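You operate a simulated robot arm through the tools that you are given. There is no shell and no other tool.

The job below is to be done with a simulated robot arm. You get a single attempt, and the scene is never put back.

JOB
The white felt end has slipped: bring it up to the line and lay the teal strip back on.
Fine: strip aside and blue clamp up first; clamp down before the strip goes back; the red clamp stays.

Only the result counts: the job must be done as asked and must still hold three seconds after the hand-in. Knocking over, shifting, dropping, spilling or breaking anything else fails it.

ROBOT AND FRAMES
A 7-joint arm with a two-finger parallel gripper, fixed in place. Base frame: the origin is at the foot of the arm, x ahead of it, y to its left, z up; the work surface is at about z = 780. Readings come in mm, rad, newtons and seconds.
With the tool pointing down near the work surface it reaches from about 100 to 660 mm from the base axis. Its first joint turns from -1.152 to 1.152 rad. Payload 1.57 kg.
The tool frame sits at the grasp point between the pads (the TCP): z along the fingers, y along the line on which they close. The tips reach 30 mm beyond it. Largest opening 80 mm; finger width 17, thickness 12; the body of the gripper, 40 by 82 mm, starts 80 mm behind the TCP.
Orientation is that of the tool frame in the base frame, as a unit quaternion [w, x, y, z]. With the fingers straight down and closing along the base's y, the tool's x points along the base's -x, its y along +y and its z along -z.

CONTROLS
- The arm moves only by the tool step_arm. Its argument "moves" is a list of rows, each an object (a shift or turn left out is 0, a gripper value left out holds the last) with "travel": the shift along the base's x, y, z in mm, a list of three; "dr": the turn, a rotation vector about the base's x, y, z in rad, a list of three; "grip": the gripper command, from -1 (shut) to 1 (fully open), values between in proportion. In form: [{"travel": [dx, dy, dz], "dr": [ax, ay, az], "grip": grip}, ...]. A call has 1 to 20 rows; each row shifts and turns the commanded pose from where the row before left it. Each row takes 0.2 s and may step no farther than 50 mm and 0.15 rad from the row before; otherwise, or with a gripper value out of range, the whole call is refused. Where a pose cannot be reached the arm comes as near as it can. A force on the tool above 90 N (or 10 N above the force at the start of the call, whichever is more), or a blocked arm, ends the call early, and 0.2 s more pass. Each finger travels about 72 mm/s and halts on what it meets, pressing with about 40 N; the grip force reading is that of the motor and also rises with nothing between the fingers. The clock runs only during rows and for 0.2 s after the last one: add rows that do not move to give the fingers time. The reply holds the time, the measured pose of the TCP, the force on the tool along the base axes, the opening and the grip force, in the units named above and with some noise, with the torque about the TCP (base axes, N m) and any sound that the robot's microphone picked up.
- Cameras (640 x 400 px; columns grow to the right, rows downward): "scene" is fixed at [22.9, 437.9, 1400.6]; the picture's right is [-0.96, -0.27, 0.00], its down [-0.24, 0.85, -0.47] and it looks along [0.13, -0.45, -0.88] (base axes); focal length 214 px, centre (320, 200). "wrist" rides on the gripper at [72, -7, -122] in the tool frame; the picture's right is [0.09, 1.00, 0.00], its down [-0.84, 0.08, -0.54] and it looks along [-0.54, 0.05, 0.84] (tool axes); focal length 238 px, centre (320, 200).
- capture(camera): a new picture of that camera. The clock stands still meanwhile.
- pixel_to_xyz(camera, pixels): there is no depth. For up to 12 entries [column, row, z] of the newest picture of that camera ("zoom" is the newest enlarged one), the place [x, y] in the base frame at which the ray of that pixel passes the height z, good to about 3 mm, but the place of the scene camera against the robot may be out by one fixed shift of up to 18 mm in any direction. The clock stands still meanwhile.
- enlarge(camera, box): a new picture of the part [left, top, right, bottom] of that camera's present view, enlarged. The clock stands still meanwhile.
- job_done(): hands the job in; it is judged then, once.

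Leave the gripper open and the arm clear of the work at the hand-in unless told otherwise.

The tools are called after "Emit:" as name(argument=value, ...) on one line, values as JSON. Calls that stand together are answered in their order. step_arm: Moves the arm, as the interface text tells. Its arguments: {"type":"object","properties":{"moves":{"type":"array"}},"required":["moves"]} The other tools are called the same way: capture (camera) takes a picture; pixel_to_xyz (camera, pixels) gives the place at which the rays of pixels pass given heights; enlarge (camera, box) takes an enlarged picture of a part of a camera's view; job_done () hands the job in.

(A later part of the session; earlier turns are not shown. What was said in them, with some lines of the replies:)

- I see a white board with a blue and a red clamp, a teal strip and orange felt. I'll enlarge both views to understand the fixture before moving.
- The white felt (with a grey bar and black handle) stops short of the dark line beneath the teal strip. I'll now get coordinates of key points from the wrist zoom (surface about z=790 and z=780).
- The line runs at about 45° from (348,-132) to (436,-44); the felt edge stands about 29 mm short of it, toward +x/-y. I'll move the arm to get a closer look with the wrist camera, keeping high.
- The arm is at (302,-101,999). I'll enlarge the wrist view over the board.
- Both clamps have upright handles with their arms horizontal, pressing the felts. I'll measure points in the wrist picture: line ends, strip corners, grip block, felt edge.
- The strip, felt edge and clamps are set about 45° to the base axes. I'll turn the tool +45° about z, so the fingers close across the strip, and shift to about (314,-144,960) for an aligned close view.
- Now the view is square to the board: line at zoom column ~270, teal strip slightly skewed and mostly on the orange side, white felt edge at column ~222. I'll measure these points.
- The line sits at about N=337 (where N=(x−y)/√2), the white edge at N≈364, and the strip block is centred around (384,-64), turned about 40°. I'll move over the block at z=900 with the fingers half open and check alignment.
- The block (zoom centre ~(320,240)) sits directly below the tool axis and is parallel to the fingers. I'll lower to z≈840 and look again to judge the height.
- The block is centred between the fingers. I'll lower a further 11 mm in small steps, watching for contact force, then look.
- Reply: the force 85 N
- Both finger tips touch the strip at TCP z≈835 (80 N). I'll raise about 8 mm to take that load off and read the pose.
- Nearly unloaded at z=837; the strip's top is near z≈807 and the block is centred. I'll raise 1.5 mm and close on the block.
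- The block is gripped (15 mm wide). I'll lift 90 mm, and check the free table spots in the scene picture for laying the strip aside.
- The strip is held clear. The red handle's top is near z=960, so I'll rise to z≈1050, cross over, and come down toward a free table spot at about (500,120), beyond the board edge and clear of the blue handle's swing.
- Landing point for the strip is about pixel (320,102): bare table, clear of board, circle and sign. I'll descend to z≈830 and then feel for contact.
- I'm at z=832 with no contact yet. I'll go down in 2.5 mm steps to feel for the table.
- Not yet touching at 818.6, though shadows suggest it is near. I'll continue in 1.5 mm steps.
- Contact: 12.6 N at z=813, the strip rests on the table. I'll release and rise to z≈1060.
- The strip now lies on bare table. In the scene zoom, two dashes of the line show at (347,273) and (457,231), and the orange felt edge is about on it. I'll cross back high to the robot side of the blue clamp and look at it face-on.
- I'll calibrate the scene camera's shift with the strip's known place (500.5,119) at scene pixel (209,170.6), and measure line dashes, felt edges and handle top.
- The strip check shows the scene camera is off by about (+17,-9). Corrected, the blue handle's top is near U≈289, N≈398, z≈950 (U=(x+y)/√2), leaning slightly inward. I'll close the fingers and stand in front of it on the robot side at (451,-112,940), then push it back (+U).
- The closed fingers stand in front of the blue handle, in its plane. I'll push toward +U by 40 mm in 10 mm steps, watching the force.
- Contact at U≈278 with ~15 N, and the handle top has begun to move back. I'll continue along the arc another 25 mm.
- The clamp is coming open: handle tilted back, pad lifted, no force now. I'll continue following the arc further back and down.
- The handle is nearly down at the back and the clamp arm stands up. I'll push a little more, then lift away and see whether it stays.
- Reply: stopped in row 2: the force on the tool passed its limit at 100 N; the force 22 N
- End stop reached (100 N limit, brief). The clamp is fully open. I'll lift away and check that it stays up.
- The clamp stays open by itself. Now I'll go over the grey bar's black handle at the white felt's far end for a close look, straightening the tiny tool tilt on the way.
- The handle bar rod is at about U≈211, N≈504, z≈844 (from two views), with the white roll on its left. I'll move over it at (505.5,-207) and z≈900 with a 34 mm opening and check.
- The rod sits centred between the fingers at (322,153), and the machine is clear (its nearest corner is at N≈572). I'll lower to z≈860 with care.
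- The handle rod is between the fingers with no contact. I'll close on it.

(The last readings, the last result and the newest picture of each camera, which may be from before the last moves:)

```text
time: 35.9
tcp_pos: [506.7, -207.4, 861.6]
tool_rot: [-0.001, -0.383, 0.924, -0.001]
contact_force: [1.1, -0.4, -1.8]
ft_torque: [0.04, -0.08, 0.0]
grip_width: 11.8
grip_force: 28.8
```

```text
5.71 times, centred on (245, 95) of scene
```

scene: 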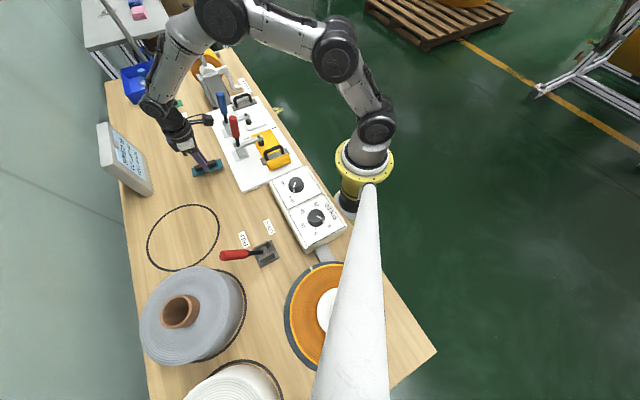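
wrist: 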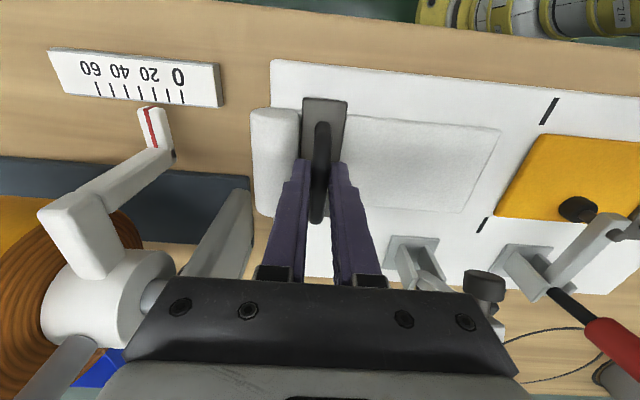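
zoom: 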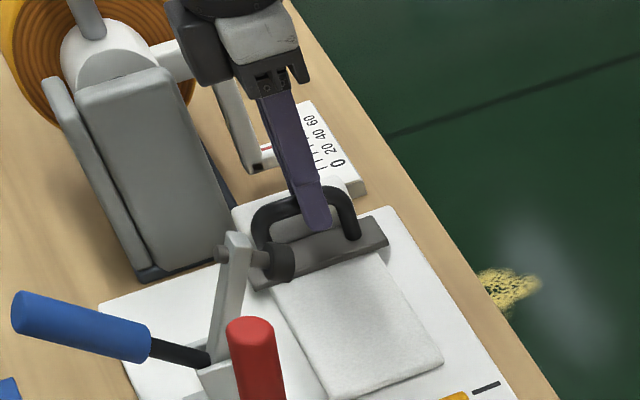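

Gripped (11.8 mm rod). I'll slide 20 mm toward the line (−x,+y equally) in 5 mm steps, then look.

Emit:
step_arm(moves=[{"travel": [-3.54, 3.54, 0]}, {"travel": [-3.54, 3.54, 0]}, {"travel": [-3.54, 3.54, 0]}, {"travel": [-3.54, 3.54, 0]}, {}, {}])

Emit:
capture(camera="wrist")

Emit:
enlarge(camera="wrist", box=[400, 70, 640, 240])

Emit:
enlarge(camera="scene", box=[230, 90, 280, 140])

```text
time: 37.3
tcp_pos: [493.6, -193.3, 862.1]
tool_rot: [0.001, -0.381, 0.924, -0.002]
contact_force: [1.3, 2.7, 3.8]
ft_torque: [0.02, -0.02, 0.04]
grip_width: 11.4
grip_force: 29.5
```

```text
taken
```

wrist: 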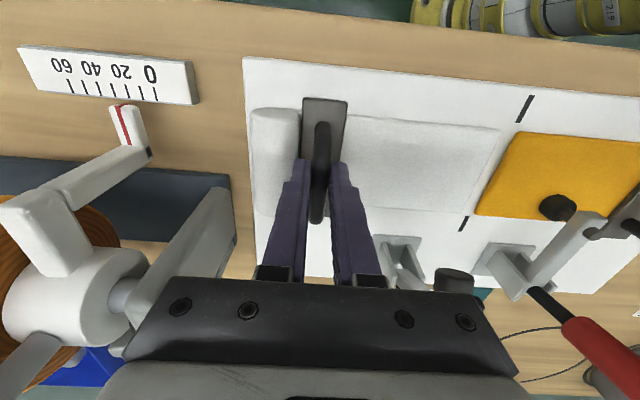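

```text
2.35 times, centred on (520, 155) of wrist
```

zoom: 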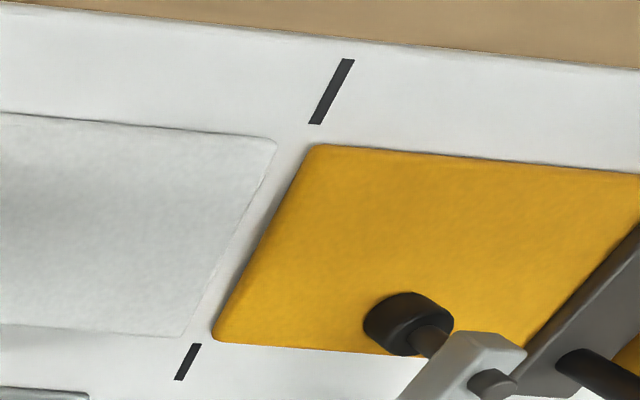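

```text
8.00 times, centred on (255, 115) of scene
```

zoom: 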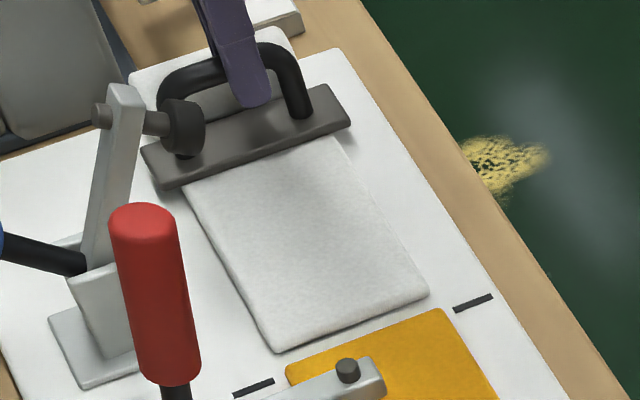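

The felt follows well. I'll measure the remaining gap between white edge, orange edge and line.

Emit:
pixel_to_xyz(camera="wrist", pixels=[[499.6, 135.9, 803], [466.8, 208.2, 803], [513.6, 138, 803], [476.6, 208.2, 803], [533.2, 95.4, 790], [517.9, 122.2, 790], [467.7, 216.7, 790], [460, 231.2, 790]])

Emit:
enlarge(camera="wrist", box=[440, 80, 560, 160])

Emit:
enlarge(camera="wrist", box=[420, 160, 540, 240])

```text
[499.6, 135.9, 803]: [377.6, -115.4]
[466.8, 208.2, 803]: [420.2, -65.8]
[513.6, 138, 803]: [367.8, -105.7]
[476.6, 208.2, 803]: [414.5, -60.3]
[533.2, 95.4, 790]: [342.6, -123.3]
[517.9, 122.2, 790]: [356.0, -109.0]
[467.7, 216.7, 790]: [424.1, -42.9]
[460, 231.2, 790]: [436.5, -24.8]
```

```text
5.00 times, centred on (500, 120) of wrist
```

zoom: 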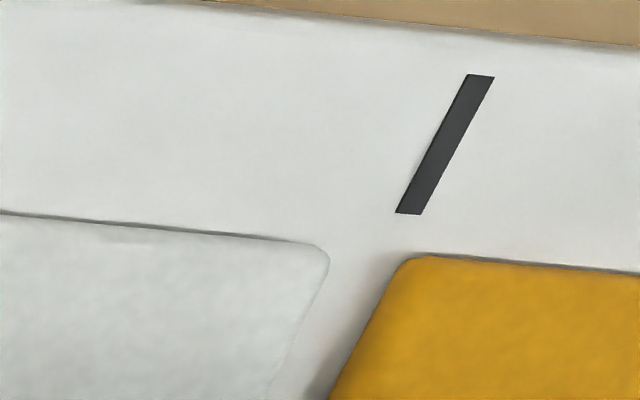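

```text
5.00 times, centred on (480, 200) of wrist
```

zoom: 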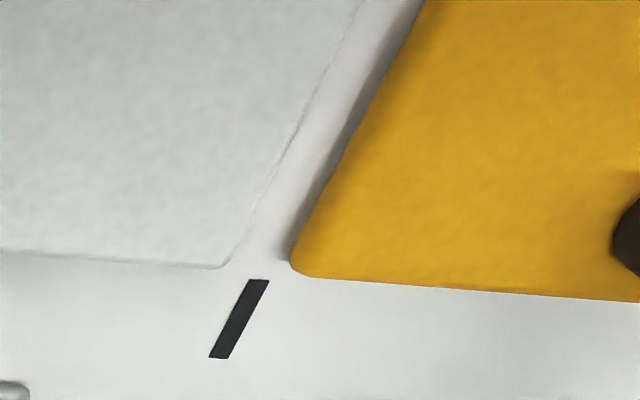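

In the scene zoom, the white bottom edge at x=350 is ~23 px above the line through the dashes, i.e. about 11 mm left to go. I'll slide another 8 mm and re-check.

Emit:
step_arm(moves=[{"travel": [-2.83, 2.83, 0]}, {"travel": [-2.83, 2.83, 0]}, {}, {}])

Emit:
enlarge(camera="scene", box=[240, 115, 276, 139])

Emit:
enlarge(camera="wrist", box=[420, 80, 570, 240])

```text
time: 38.3
tcp_pos: [486.9, -187.6, 862.7]
tool_rot: [-0.001, -0.382, 0.924, 0.0]
contact_force: [4.2, 2.9, 3.6]
ft_torque: [0.16, -0.23, -0.03]
grip_width: 11.9
grip_force: 28.9
```

```text
16.00 times, centred on (258, 127) of scene
```

zoom: 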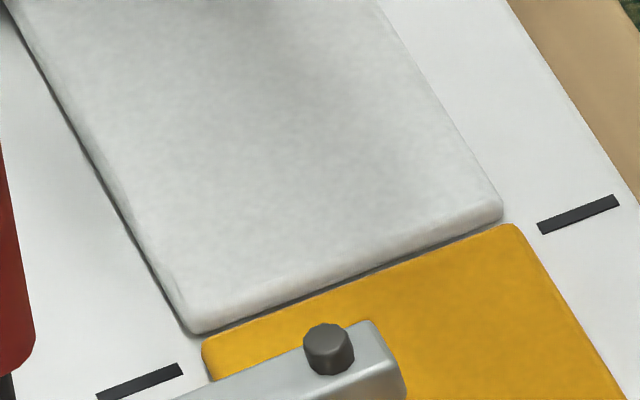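

```text
2.50 times, centred on (495, 160) of wrist
```

zoom: 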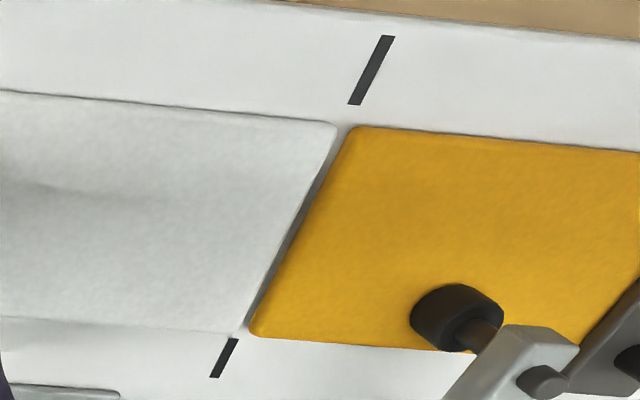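

The white edge is now about 4 mm from the line by both views (scene: dark gap still above the dash line; wrist: top edge projects on the line with ~4 mm parallax). I'll slide 3 mm more and look again.

Emit:
step_arm(moves=[{"travel": [-1.1, 1.1, 0]}, {"travel": [-1.1, 1.1, 0]}, {}, {}])

Emit:
enlarge(camera="scene", box=[240, 115, 276, 139])

Emit:
enlarge(camera="wrist", box=[420, 80, 570, 240])

```text
time: 39.3
tcp_pos: [484.2, -185.6, 862.5]
tool_rot: [0.0, -0.382, 0.924, -0.001]
contact_force: [5.9, 8.2, 4.5]
ft_torque: [0.06, -0.02, 0.02]
grip_width: 11.6
grip_force: 28.9
```

```text
16.00 times, centred on (258, 127) of scene
```

zoom: 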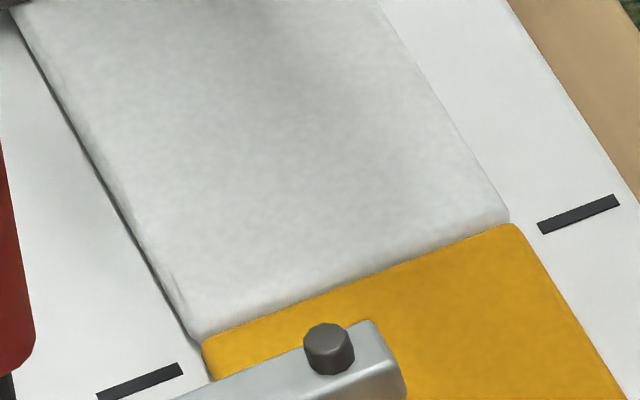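

```text
2.50 times, centred on (495, 160) of wrist
```

zoom: 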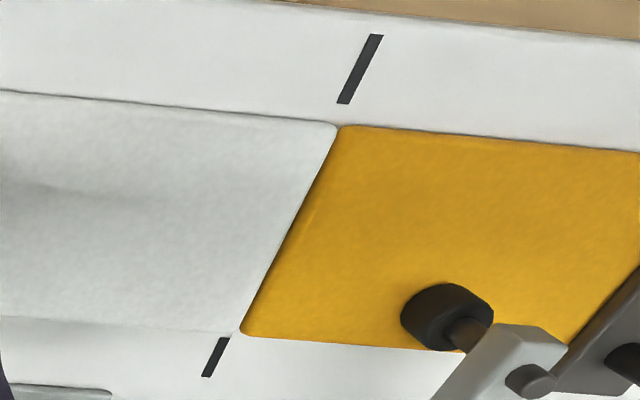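

White and orange now look closed up; I estimate within ~1 mm of the line. To be sure, I'll open the fingers, rise and take a parallax-free look from directly above the seam.

Emit:
step_arm(moves=[{"grip": -0.4}, {"grip": -0.2}, {}, {"travel": [0, 0, 15]}, {"travel": [0, 0, 40]}, {"travel": [0, 0, 45]}, {"travel": [-36, 15, 0]}, {"travel": [-36, 15, 0]}, {"travel": [-36, 15, 0], "grip": 1}, {"travel": [-36, 14, -30]}, {}, {}])

Emit:
capture(camera="wrist")

Emit:
enlarge(camera="wrist", box=[260, 100, 380, 220])

Emit:
enlarge(camera="wrist", box=[290, 120, 350, 160])

```text
time: 41.9
tcp_pos: [337.6, -128.4, 934.5]
tool_rot: [0.0, -0.383, 0.924, -0.001]
contact_force: [0.4, -0.9, 0.7]
ft_torque: [-0.02, -0.02, 0.02]
grip_width: 79.9
grip_force: 0.1
```

```text
taken
```

wrist: 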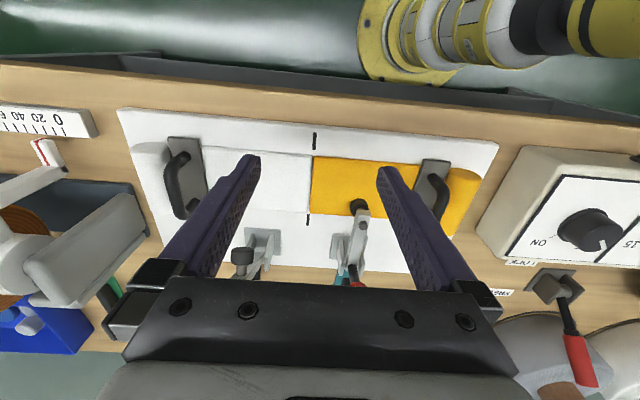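

```text
3.33 times, centred on (320, 160) of wrist
```

zoom: 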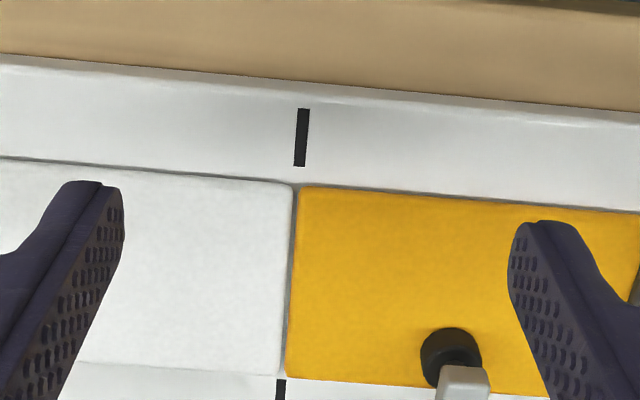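

```text
10.00 times, centred on (320, 140) of wrist
```

zoom: 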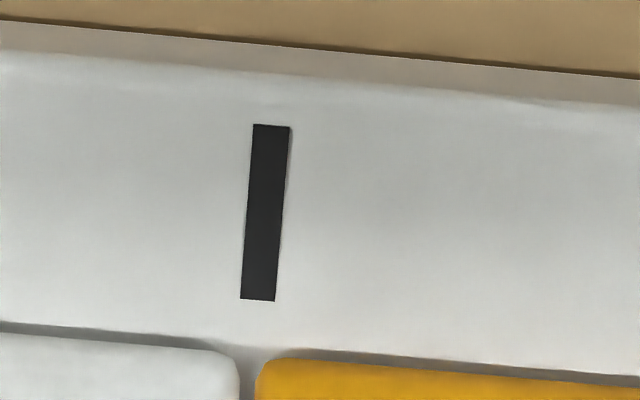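

From directly above: line is 4 mm wide; the white edge is about 1 mm from its centre and the orange edge about 0.5 mm beyond it. That is on the line. Next is closing the blue clamp; I'll locate the handle's end (scene pixel ~(192.5,116)).

Emit:
enlarge(camera="scene", box=[180, 80, 270, 150])

Emit:
capture(camera="scene")

Emit:
pixel_to_xyz(camera="scene", pixels=[[192.5, 115.7, 860], [192.5, 115.7, 880], [192.5, 115.7, 900], [192.5, 115.7, 920], [224, 122.5, 830], [224, 122.5, 850]])

```text
5.71 times, centred on (225, 115) of scene
```

zoom: 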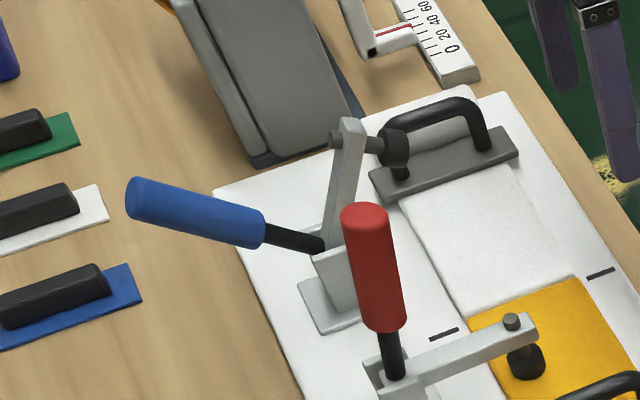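

```text
taken
```

scene: 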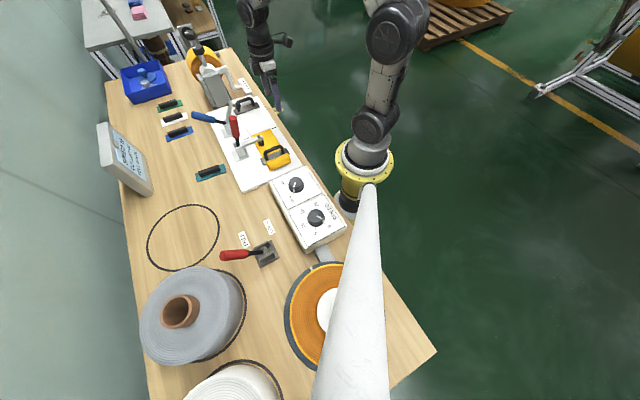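

```text
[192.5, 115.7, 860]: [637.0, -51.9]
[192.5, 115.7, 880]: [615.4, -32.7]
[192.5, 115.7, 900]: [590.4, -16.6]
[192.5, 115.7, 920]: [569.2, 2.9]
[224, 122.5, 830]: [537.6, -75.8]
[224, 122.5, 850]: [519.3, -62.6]
```

The handle's end is at about U≈400, N≈398, z≈909. I'll go high over to its far side at (592.5,30) with closed fingers, lower to z≈900, and then push it back toward −U.

Emit:
step_arm(moves=[{"travel": [0, 0, 45], "grip": -1}, {"travel": [0, 0, 45]}, {"travel": [0, 0, 40]}, {"travel": [36.4, 22.6, 0]}, {"travel": [36.4, 22.6, 0]}, {"travel": [36.4, 22.6, 0]}, {"travel": [36.4, 22.6, 0]}, {"travel": [36.4, 22.6, 0]}, {"travel": [36.4, 22.6, 0]}, {"travel": [36.4, 22.6, 0]}, {}, {}])

Emit:
capture(camera="wrist")

```text
time: 44.5
tcp_pos: [593.7, 31.2, 1062.5]
tool_rot: [0.0, -0.382, 0.924, -0.001]
contact_force: [-0.4, -0.1, 0.2]
ft_torque: [-0.01, -0.03, 0.04]
grip_width: 0.0
grip_force: 21.2
```

```text
taken
```

wrist: 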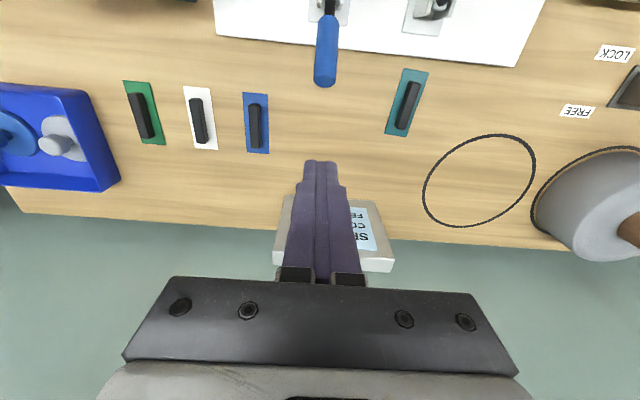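

The handle's end (325,80) lies straight ahead (−U side) of the fingers, and the sign is ~150 mm away. I'll lower to z≈900.

Emit:
step_arm(moves=[{"travel": [0, 0, -45]}, {"travel": [0, 0, -45]}, {"travel": [0, 0, -40]}, {"travel": [0, 0, -30]}, {}, {}])

Emit:
capture(camera="wrist")

Emit:
enlarge(camera="scene", box=[170, 80, 260, 150])

```text
time: 45.9
tcp_pos: [595.1, 31.5, 901.7]
tool_rot: [-0.001, -0.382, 0.924, -0.001]
contact_force: [0.1, -0.4, 0.0]
ft_torque: [0.01, 0.0, 0.03]
grip_width: 0.1
grip_force: 21.2
```

```text
taken
```

wrist: 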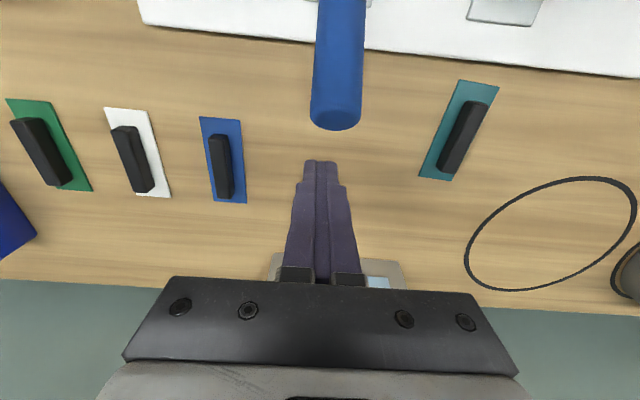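

```text
5.71 times, centred on (215, 115) of scene
```

zoom: 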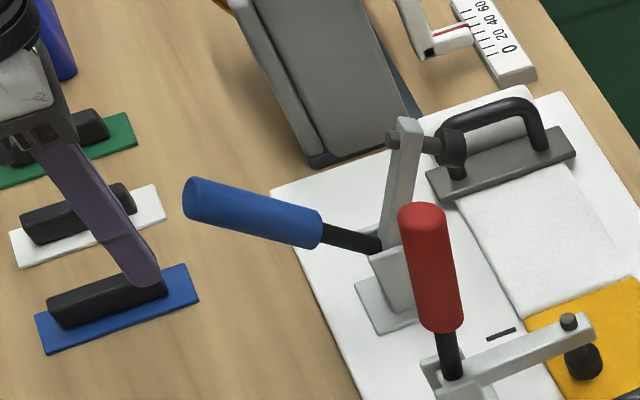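

The finger stands behind the handle's end and in line. I'll push toward −U in 8 mm steps with a slight rise and check midway.

Emit:
step_arm(moves=[{"travel": [-5.66, -5.66, 0]}, {"travel": [-5.66, -5.66, 0]}, {"travel": [-5.66, -5.66, 0]}, {"travel": [-5.66, -5.66, 2]}, {"travel": [-5.66, -5.66, 3]}, {"travel": [-5.66, -5.66, 3]}, {"travel": [-5.66, -5.66, 3]}, {}])

Emit:
enlarge(camera="scene", box=[170, 80, 260, 150])

```text
time: 47.7
tcp_pos: [560.2, -5.8, 921.4]
tool_rot: [0.007, -0.383, 0.924, -0.002]
contact_force: [6.7, 27.3, 31.3]
ft_torque: [-0.28, 0.4, -0.24]
grip_width: 0.0
grip_force: 21.2
```

```text
5.71 times, centred on (215, 115) of scene
```

zoom: 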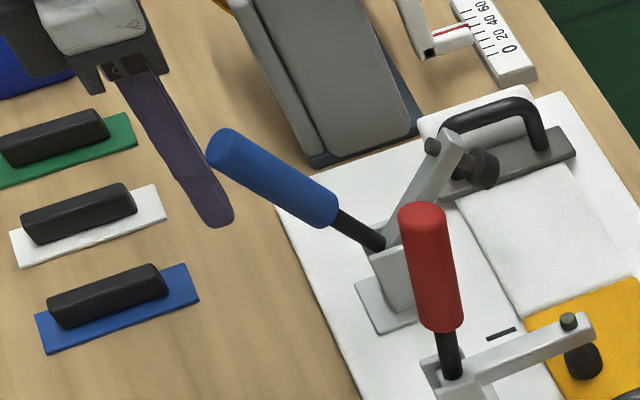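

The handle is rising properly; upward friction on the finger is about 30 N. I'll keep pushing −U with a bit more rise.

Emit:
step_arm(moves=[{"travel": [-5.66, -5.66, 7]}, {"travel": [-5.66, -5.66, 5]}, {"travel": [-5.66, -5.66, 3]}, {"travel": [-5.66, -5.66, 2]}, {"travel": [-5.66, -5.66, 1]}, {}])

Emit:
enlarge(camera="scene", box=[170, 80, 260, 150])

```text
time: 49.1
tcp_pos: [529.5, -37.5, 939.4]
tool_rot: [0.008, -0.382, 0.924, -0.004]
contact_force: [-7.5, 21.4, 45.9]
ft_torque: [-0.27, 0.43, -0.25]
grip_width: 0.4
grip_force: 21.0
```

```text
5.71 times, centred on (215, 115) of scene
```

zoom: 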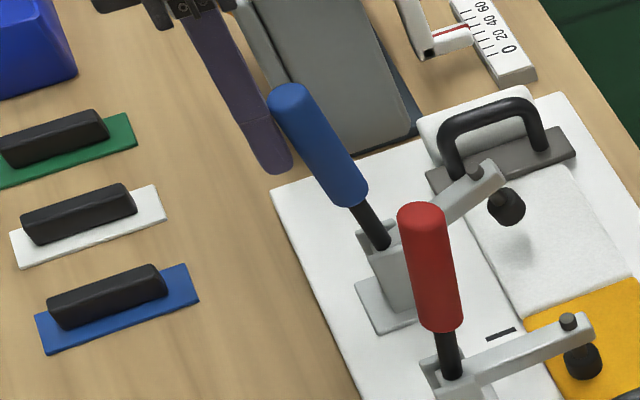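

Nearly upright, pad coming down toward the felt. I'll relieve the vertical load slightly and go on closing.

Emit:
step_arm(moves=[{"travel": [-4.2, -4.2, 5]}, {"travel": [-5, -5, 2]}, {"travel": [-5, -5, 0]}, {}])

Emit:
enlarge(camera="scene", box=[190, 80, 280, 150])

```text
time: 50.1
tcp_pos: [510.1, -55.0, 935.3]
tool_rot: [-0.006, -0.381, 0.924, 0.001]
contact_force: [0.2, 0.1, -0.4]
ft_torque: [-0.03, -0.03, 0.0]
grip_width: 0.0
grip_force: 21.0
```

```text
5.71 times, centred on (235, 115) of scene
```

zoom: 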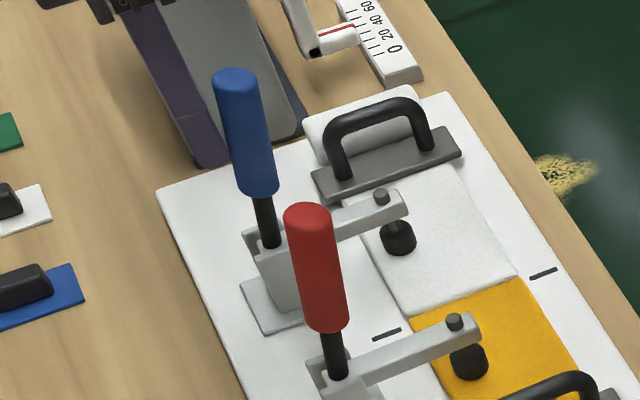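

The clamp snapped over: the handle is upright, the arm level and the pad on the felt, force gone. I'll nudge 6 mm more to confirm it is fully seated.

Emit:
step_arm(moves=[{"travel": [-2.1, -2.1, 0]}, {"travel": [-2.1, -2.1, 0]}, {}])

Emit:
enlarge(camera="scene", box=[190, 80, 280, 150])

```text
time: 50.9
tcp_pos: [509.5, -54.2, 937.5]
tool_rot: [0.001, -0.383, 0.924, 0.001]
contact_force: [10.6, 15.0, -6.5]
ft_torque: [0.5, -0.35, -0.04]
grip_width: 0.0
grip_force: 21.3
```

```text
5.71 times, centred on (235, 115) of scene
```

zoom: 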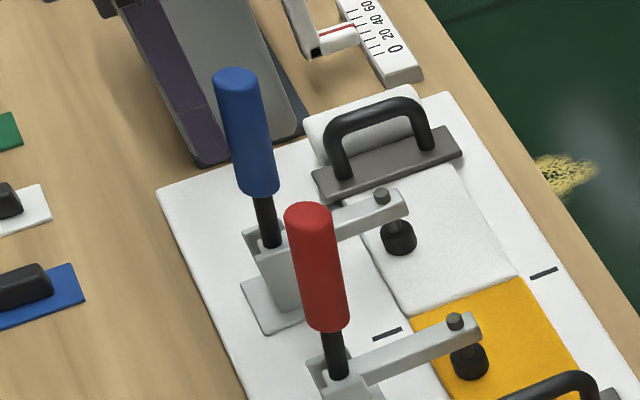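

Seated firmly (18 N and no movement). I'll back off, rise and go over to the teal strip at (500.5,119), turning to its 41° angle.

Emit:
step_arm(moves=[{"travel": [10, 10, 0]}, {"travel": [15, 15, 10]}, {"travel": [0, 0, 45]}, {"travel": [0, 0, 45]}, {"travel": [0, 0, 25]}, {"travel": [-8, 37, 0], "dr": [0, 0, -0.0175], "grip": -0.1}, {"travel": [-8, 37, 0], "dr": [0, 0, -0.0175]}, {"travel": [-8, 37, 0], "dr": [0, 0, -0.0175]}, {"travel": [-7, 36, 0], "dr": [0, 0, -0.0175]}, {}, {}])

Emit:
capture(camera="wrist")

Emit:
enlarge(camera="scene", box=[190, 60, 310, 160])

```text
time: 53.3
tcp_pos: [501.1, 115.3, 1063.9]
tool_rot: [-0.001, -0.351, 0.937, -0.001]
contact_force: [-0.6, -0.1, 0.0]
ft_torque: [0.01, 0.01, -0.01]
grip_width: 36.1
grip_force: 0.0
```

```text
taken
```

wrist: 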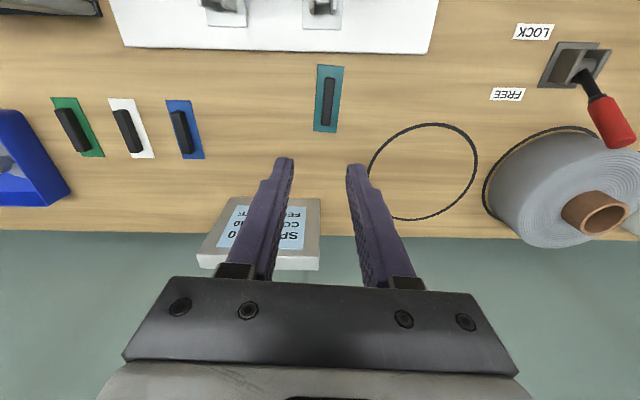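

```text
4.00 times, centred on (250, 110) of scene
```

zoom: 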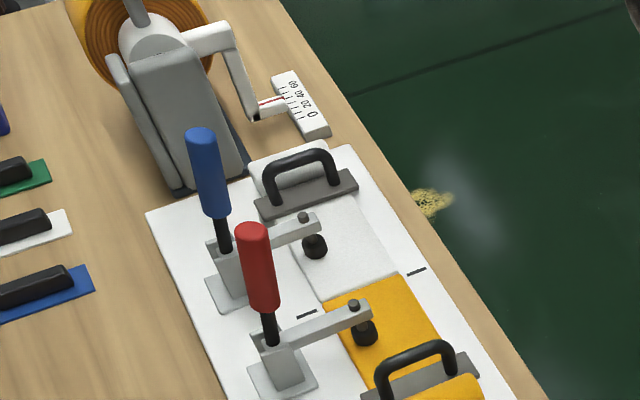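

The blue clamp stays closed. The teal strip is at (327,98) below. I'll correct y by +3.5 and descend to z≈845.

Emit:
step_arm(moves=[{"travel": [-0.5, 3.5, -45]}, {"travel": [0, 0, -45]}, {"travel": [0, 0, -45]}, {"travel": [0, 0, -45]}, {"travel": [0, 0, -38]}, {}, {}])

Emit:
enlarge(camera="wrist", box=[240, 70, 400, 230])

```text
time: 54.9
tcp_pos: [503.4, 119.8, 843.9]
tool_rot: [-0.001, -0.351, 0.937, -0.001]
contact_force: [-0.2, -0.2, 0.9]
ft_torque: [0.0, -0.01, 0.01]
grip_width: 36.2
grip_force: 0.1
```

```text
2.50 times, centred on (320, 150) of wrist
```

zoom: 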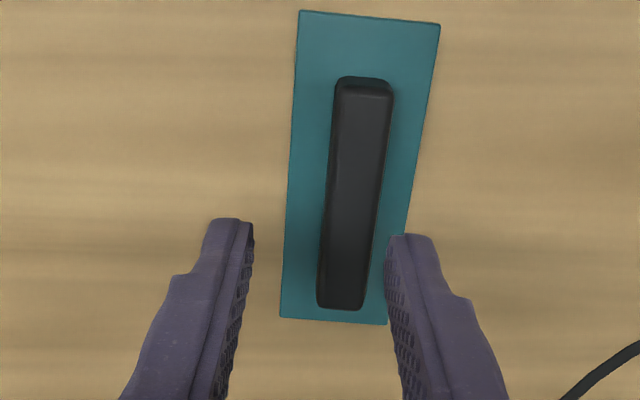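

The block is offset ~8 mm to the right and ~8 mm toward the robot relative to the tool axis. I'll shift by (−11.5,+1) and look again.

Emit:
step_arm(moves=[{"travel": [-11.5, 1.2, 0]}, {}, {}])

Emit:
enlarge(camera="wrist", box=[240, 70, 400, 230])

```text
time: 55.7
tcp_pos: [490.8, 121.8, 844.4]
tool_rot: [0.0, -0.35, 0.937, -0.001]
contact_force: [0.0, 0.5, -0.1]
ft_torque: [0.0, 0.01, -0.02]
grip_width: 36.0
grip_force: 0.1
```

```text
2.50 times, centred on (320, 150) of wrist
```

zoom: 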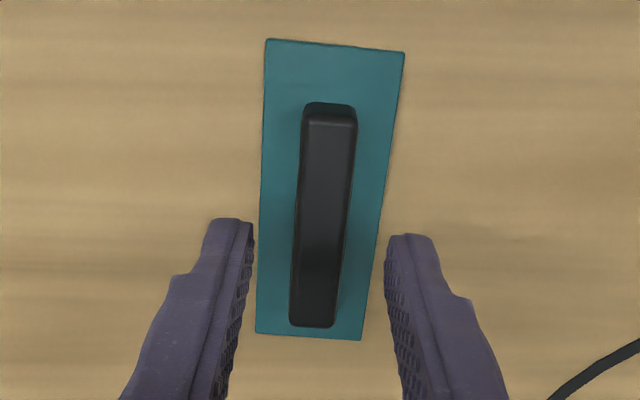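

Centred now. I'll narrow the opening slightly and lower to z≈815, then close.

Emit:
step_arm(moves=[{"travel": [0, 0, -12], "grip": -0.25}, {"travel": [0, 0, -10]}, {"travel": [0, 0, -6]}, {}, {}])

Emit:
enlarge(camera="wrist", box=[240, 70, 400, 230])

```text
time: 56.9
tcp_pos: [490.6, 120.3, 816.6]
tool_rot: [-0.001, -0.35, 0.937, -0.001]
contact_force: [1.0, 0.5, -0.7]
ft_torque: [-0.02, -0.02, 0.01]
grip_width: 30.2
grip_force: 0.1
```

```text
2.50 times, centred on (320, 150) of wrist
```

zoom: 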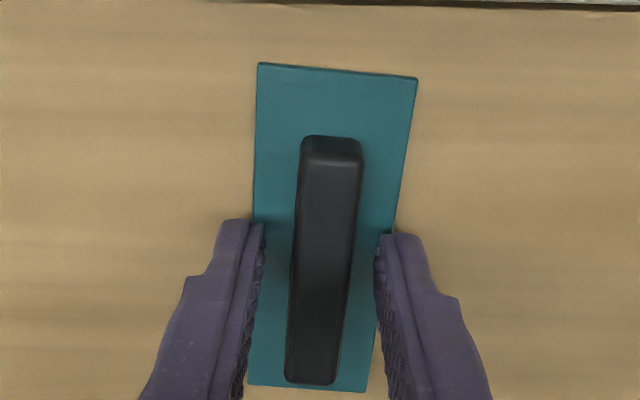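

Well centred at z=816.6. I'll go 1.5 mm lower and close.

Emit:
step_arm(moves=[{"travel": [0, 0, -1.5]}, {"grip": -0.6}, {"grip": -1}, {}, {}, {}])

Emit:
enlarge(camera="wrist", box=[240, 70, 400, 230])

```text
time: 58.3
tcp_pos: [490.7, 120.7, 815.9]
tool_rot: [0.0, -0.351, 0.937, -0.002]
contact_force: [0.1, 0.5, 0.8]
ft_torque: [0.05, 0.01, 0.04]
grip_width: 14.9
grip_force: 31.0
```

```text
2.50 times, centred on (320, 150) of wrist
```

zoom: 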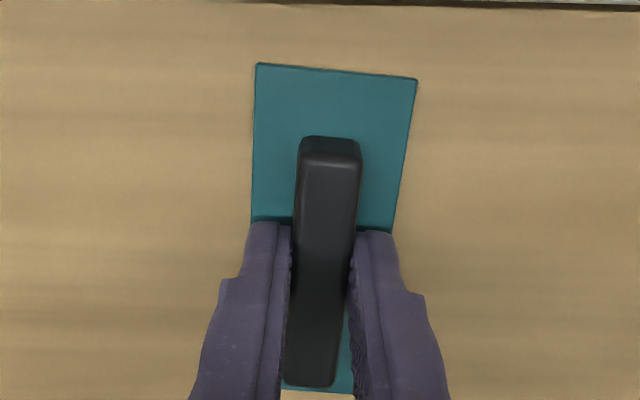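

The strip is gripped. I'll lift high, carry it over, turn back to 45°, and hover above the seam at about (398,-77).

Emit:
step_arm(moves=[{"travel": [0, 0, 15]}, {"travel": [0, 0, 45]}, {"travel": [0, 0, 45]}, {"travel": [0, 0, 48]}, {"travel": [0, 0, 48]}, {"travel": [0, 0, 45]}, {"travel": [-18.6, -39.5, 0], "dr": [0, 0, 0.014]}, {"travel": [-18.6, -39.5, 0], "dr": [0, 0, 0.014]}, {"travel": [-18.6, -39.5, 0], "dr": [0, 0, 0.014]}, {"travel": [-18.6, -39.5, 0], "dr": [0, 0, 0.014]}, {"travel": [-18.6, -39.4, 0], "dr": [0, 0, 0.013]}, {"travel": [0, 0, -45]}, {"travel": [0, 0, -45]}, {"travel": [0, 0, -40]}, {}, {}])

Emit:
capture(camera="wrist")

Emit:
enlarge(camera="wrist", box=[240, 50, 400, 230])

Emit:
enlarge(camera="scene", box=[220, 90, 300, 150])

```text
time: 61.7
tcp_pos: [397.1, -76.1, 931.1]
tool_rot: [-0.001, -0.381, 0.924, -0.001]
contact_force: [0.0, 0.3, -1.1]
ft_torque: [-0.01, 0.02, -0.03]
grip_width: 15.0
grip_force: 31.3
```

```text
taken
```

wrist: 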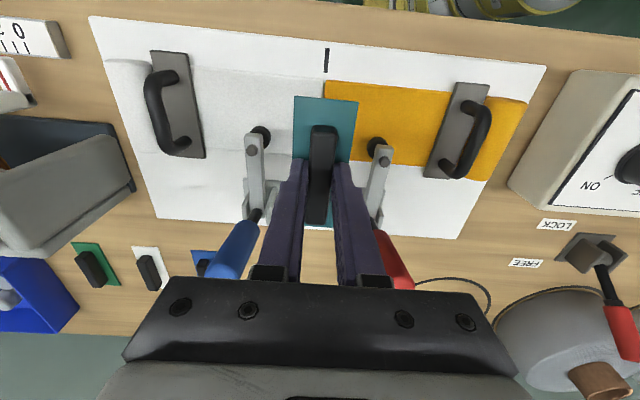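

```text
2.22 times, centred on (320, 140) of wrist
```

zoom: 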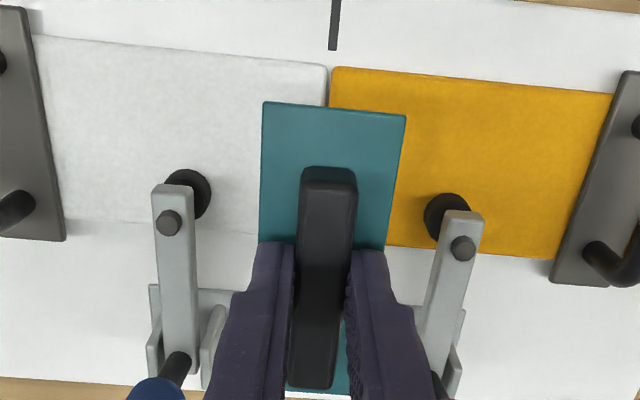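

```text
6.67 times, centred on (260, 120) of scene
```

zoom: 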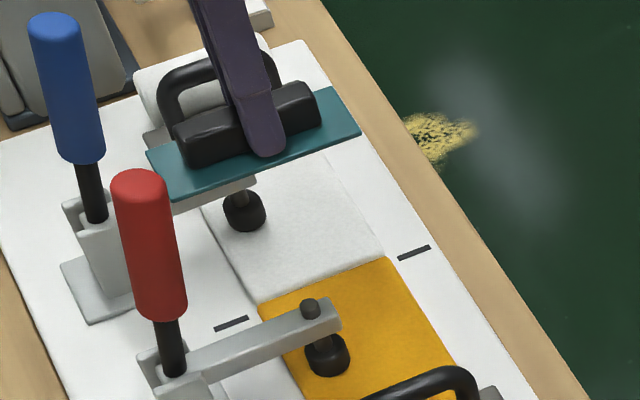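

The strip's centre and the line coincide within ~1 mm in tool y, and angles match. I'll shift 4 mm toward −U to centre it lengthwise, then descend to z≈850 and check.

Emit:
step_arm(moves=[{"travel": [-2.8, -2.8, -30]}, {"travel": [0, 0, -30]}, {"travel": [0, 0, -20]}, {}, {}])

Emit:
capture(camera="wrist")

Emit:
enlarge(camera="wrist", box=[240, 30, 400, 230])

Emit:
enlarge(camera="scene", box=[225, 100, 290, 150])

```text
time: 62.9
tcp_pos: [394.9, -79.9, 851.1]
tool_rot: [-0.001, -0.381, 0.924, -0.001]
contact_force: [0.1, -0.9, -0.5]
ft_torque: [0.04, 0.02, -0.02]
grip_width: 14.8
grip_force: 30.8
```

```text
taken
```

wrist: 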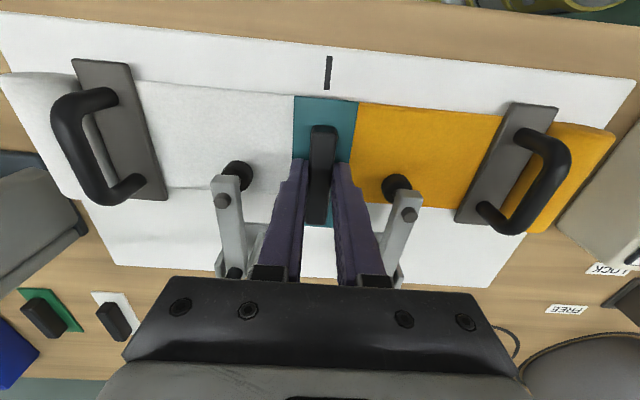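

```text
2.00 times, centred on (320, 130) of wrist
```

zoom: 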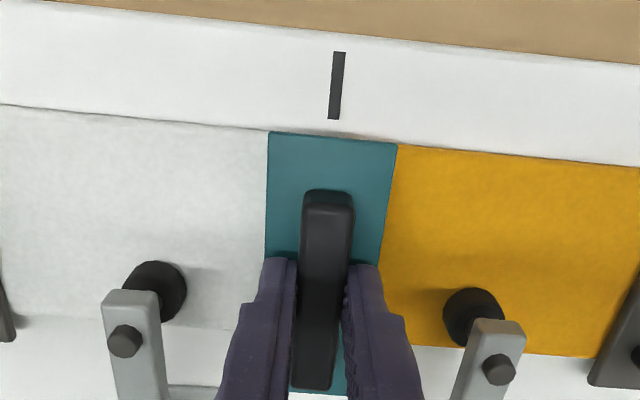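

```text
8.00 times, centred on (258, 125) of scene
```

zoom: 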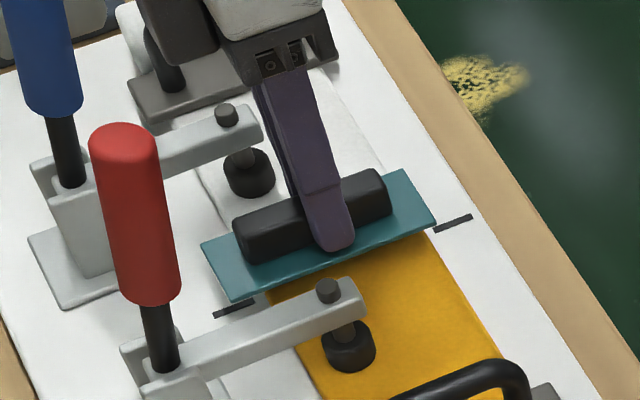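

The strip's end centre (332) lines up with the dash (~332.6) and its slope matches the line. I'll lower in small steps until it touches.

Emit:
step_arm(moves=[{"travel": [0, 0, -3]}, {"travel": [0, 0, -2.5]}, {"travel": [0, 0, -2]}, {}])

```text
time: 63.9
tcp_pos: [395.3, -79.6, 844.0]
tool_rot: [-0.001, -0.382, 0.924, -0.001]
contact_force: [0.7, 0.5, -0.9]
ft_torque: [0.03, 0.0, 0.01]
grip_width: 14.6
grip_force: 31.0
```

Emit:
step_arm(moves=[{"travel": [0, 0, -1]}, {"travel": [0, 0, -1]}, {}])

```text
time: 64.7
tcp_pos: [394.7, -79.1, 843.1]
tool_rot: [-0.001, -0.382, 0.924, -0.001]
contact_force: [0.4, 0.2, -1.0]
ft_torque: [0.0, -0.01, -0.02]
grip_width: 15.0
grip_force: 31.0
```

No contact yet at 843. I'll continue down in 1 mm steps.

Emit:
step_arm(moves=[{"travel": [0, 0, -1]}, {"travel": [0, 0, -1]}, {}])

```text
time: 65.5
tcp_pos: [394.2, -79.3, 840.8]
tool_rot: [0.0, -0.382, 0.924, -0.001]
contact_force: [-0.1, 0.6, -1.5]
ft_torque: [0.02, -0.01, 0.01]
grip_width: 15.0
grip_force: 31.4
```

Emit:
step_arm(moves=[{"travel": [0, 0, -1]}, {"travel": [0, 0, -1]}, {}])

Emit:
enlarge(camera="scene", box=[235, 110, 285, 145])

```text
time: 66.3
tcp_pos: [394.5, -80.3, 839.1]
tool_rot: [0.001, -0.382, 0.924, -0.002]
contact_force: [-7.1, -1.1, 19.6]
ft_torque: [-0.12, 0.43, -0.04]
grip_width: 14.8
grip_force: 30.9
```

```text
11.43 times, centred on (260, 128) of scene
```

zoom: 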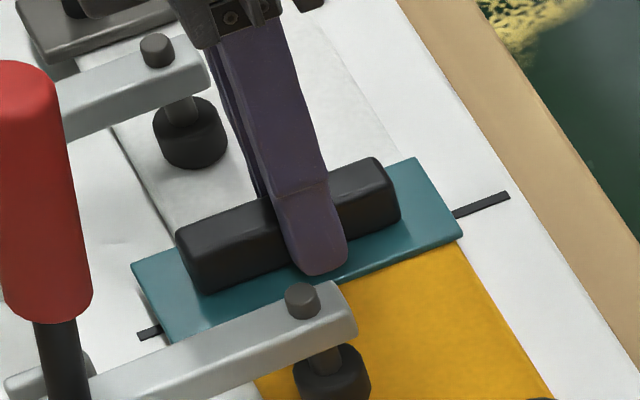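

Contact at z=839 (20 N). I'll check alignment in the wrist view before letting go.

Emit:
enlarge(camera="wrist", box=[260, 40, 380, 140])

```text
4.00 times, centred on (320, 90) of wrist
```

zoom: 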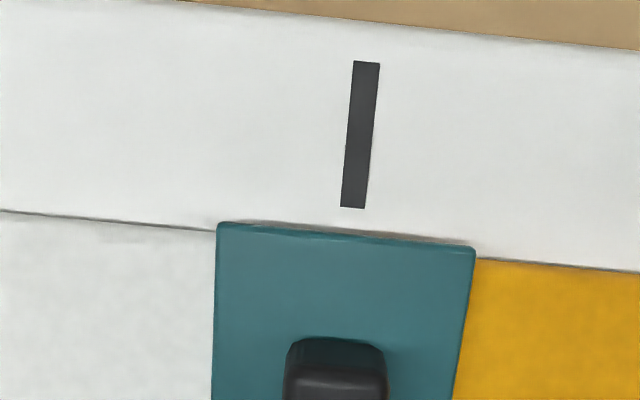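

Offset is under 1 mm. Last time the strip was dragged on release because the fingers were loaded downward, so I'll first relieve the 20 N by raising slightly.

Emit:
step_arm(moves=[{"travel": [0, 0, 0.7]}, {}])

```text
time: 66.9
tcp_pos: [394.9, -80.5, 837.7]
tool_rot: [0.0, -0.382, 0.924, -0.002]
contact_force: [-5.0, -3.7, 14.4]
ft_torque: [-0.16, 0.22, 0.01]
grip_width: 15.1
grip_force: 30.6
```

Emit:
step_arm(moves=[{"travel": [0, 0, 0.6]}, {"travel": [0, 0, 0.4]}, {}])

```text
time: 67.7
tcp_pos: [394.2, -79.1, 839.5]
tool_rot: [0.0, -0.382, 0.924, -0.001]
contact_force: [0.5, 0.5, 0.6]
ft_torque: [0.03, -0.07, 0.03]
grip_width: 14.7
grip_force: 31.4
```

Load is now zero with the strip resting at felt level. I'll open only a few millimetres (to ~21 mm) and check.

Emit:
step_arm(moves=[{"grip": -0.55}, {"grip": -0.47}, {}])

Emit:
enlarge(camera="wrist", box=[250, 40, 390, 230])

```text
time: 68.5
tcp_pos: [394.2, -79.0, 839.9]
tool_rot: [0.0, -0.382, 0.924, -0.001]
contact_force: [0.6, 0.9, -0.3]
ft_torque: [0.03, -0.05, -0.03]
grip_width: 21.4
grip_force: 0.1
```

```text
2.11 times, centred on (320, 135) of wrist
```

zoom: 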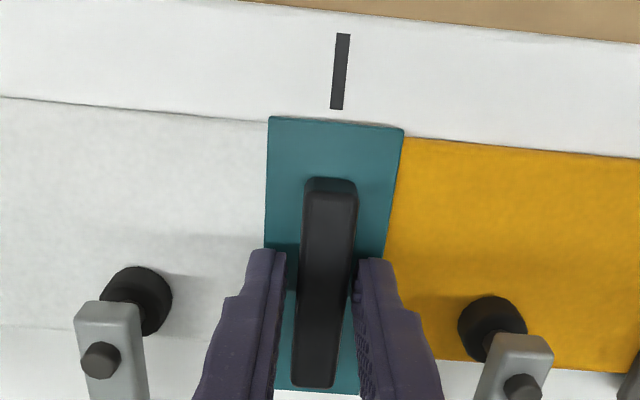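

The strip hasn't moved. I'll rise 1 mm, open a little more, then lift straight up.

Emit:
step_arm(moves=[{"travel": [0, 0, 1]}, {"travel": [0, 0, 1], "grip": -0.3}, {}, {"travel": [0, 0, 5]}, {"travel": [0, 0, 15]}, {"travel": [0, 0, 40]}, {"travel": [0, 0, 45]}, {}, {}])

Emit:
capture(camera="wrist")

Emit:
enlarge(camera="wrist", box=[250, 30, 390, 190])

Emit:
enlarge(camera="scene", box=[200, 80, 290, 150])

```text
time: 70.5
tcp_pos: [395.3, -82.3, 947.5]
tool_rot: [-0.001, -0.382, 0.924, -0.002]
contact_force: [-1.5, 0.0, 0.2]
ft_torque: [-0.01, 0.01, 0.0]
grip_width: 28.1
grip_force: 0.1
```

```text
taken
```

wrist: 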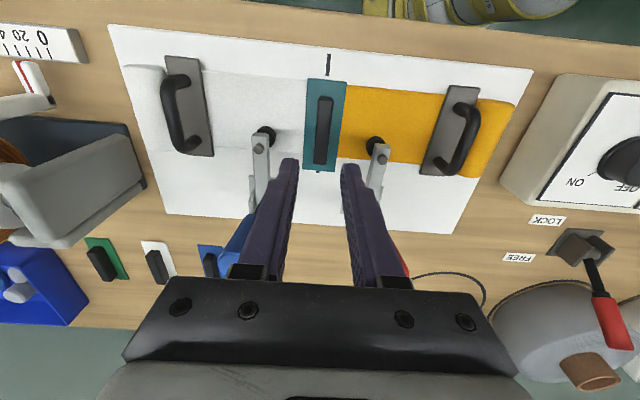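

```text
2.50 times, centred on (320, 110) of wrist
```

zoom: 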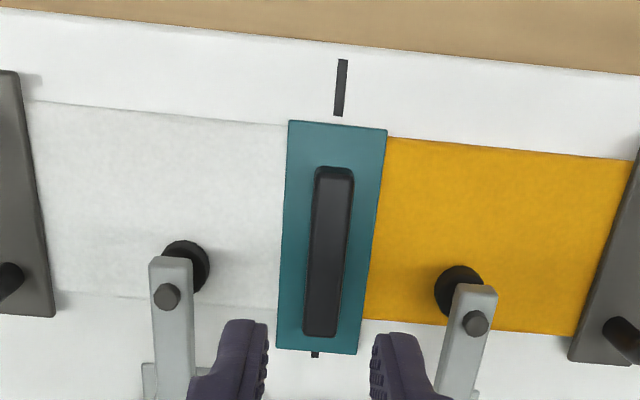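

```text
5.71 times, centred on (245, 115) of scene
```

zoom: 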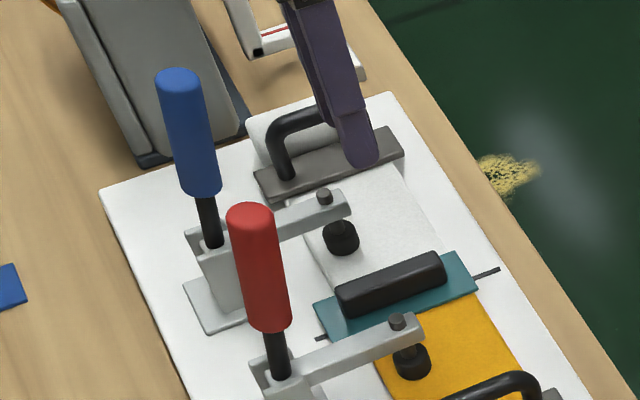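

The strip lies centred on the line at both ends (337 vs ~337 at the top, 316 vs 315 at the bottom). I'll rise, open the gripper, move clear of the work and take a last look.

Emit:
step_arm(moves=[{"travel": [0, 0, 45]}, {"travel": [0, 0, 45]}, {"travel": [0, 0, 45]}, {"travel": [-25, -15, 20], "grip": 1}, {"travel": [-25, -15, 20]}, {"travel": [-25, -15, 0]}, {}, {}, {}, {}])

Emit:
capture(camera="scene")

Emit:
enlarge(camera="scene", box=[200, 80, 300, 160])

Emit:
capture(camera="wrist")

```text
time: 72.7
tcp_pos: [319.7, -125.8, 1122.0]
tool_rot: [0.0, -0.382, 0.924, -0.002]
contact_force: [0.2, -0.1, -0.4]
ft_torque: [-0.03, -0.01, 0.0]
grip_width: 80.0
grip_force: 0.2
```

```text
taken
```

scene: 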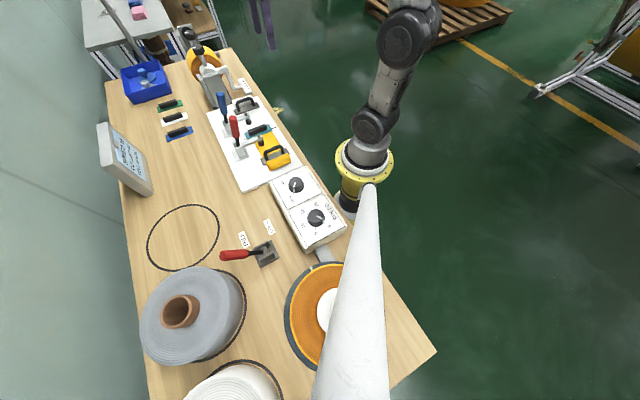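

```text
5.00 times, centred on (250, 120) of scene
```

zoom: 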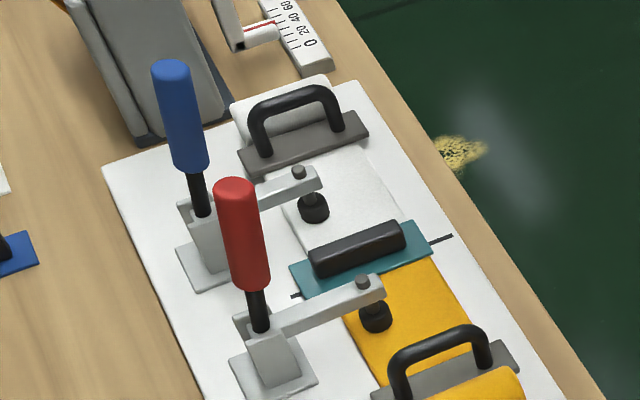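

```text
taken
```

wrist: 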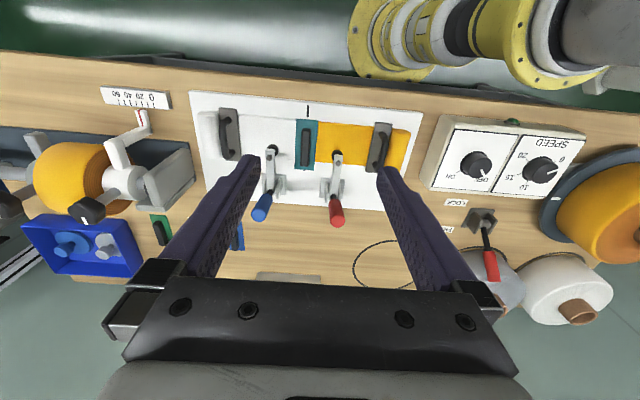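

All as asked: white felt edge on the line, blue clamp down, red clamp untouched, teal strip over the seam, gripper open and clear. I'm handing in.

Emit:
job_done()

```text
The job is handed in.
```

I brought the white felt end up to the line and laid the teal strip back over the seam. The job is handed in, but I haven't seen a verdict.

- **Order:** I put the strip aside and raised the blue clamp first. Then I slid the felt up, put the clamp down, and laid the strip back on. I didn't touch the red clamp.
- **White felt:** seen from directly above before the clamp went down, its edge was about 1 mm from the centre of the line. After that the strip covered the seam, so I couldn't measure it again. The clamp and felt still looked in place in the last pictures.
- **Blue clamp:** it snapped shut and did not move when I nudged the handle at about 18 N.
- **Teal strip:** it is centred on the line at both ends, to within about 1 mm.
- **Force stop:** the arm hit its force limit (100 N) once, when the blue handle reached the end of its travel while opening. I saw nothing shift.
- **Strip on the table:** when I set the strip aside, it slid about 10 mm on bare table as I let go. It touched nothing else.

The gripper is open and the arm is clear of the work.
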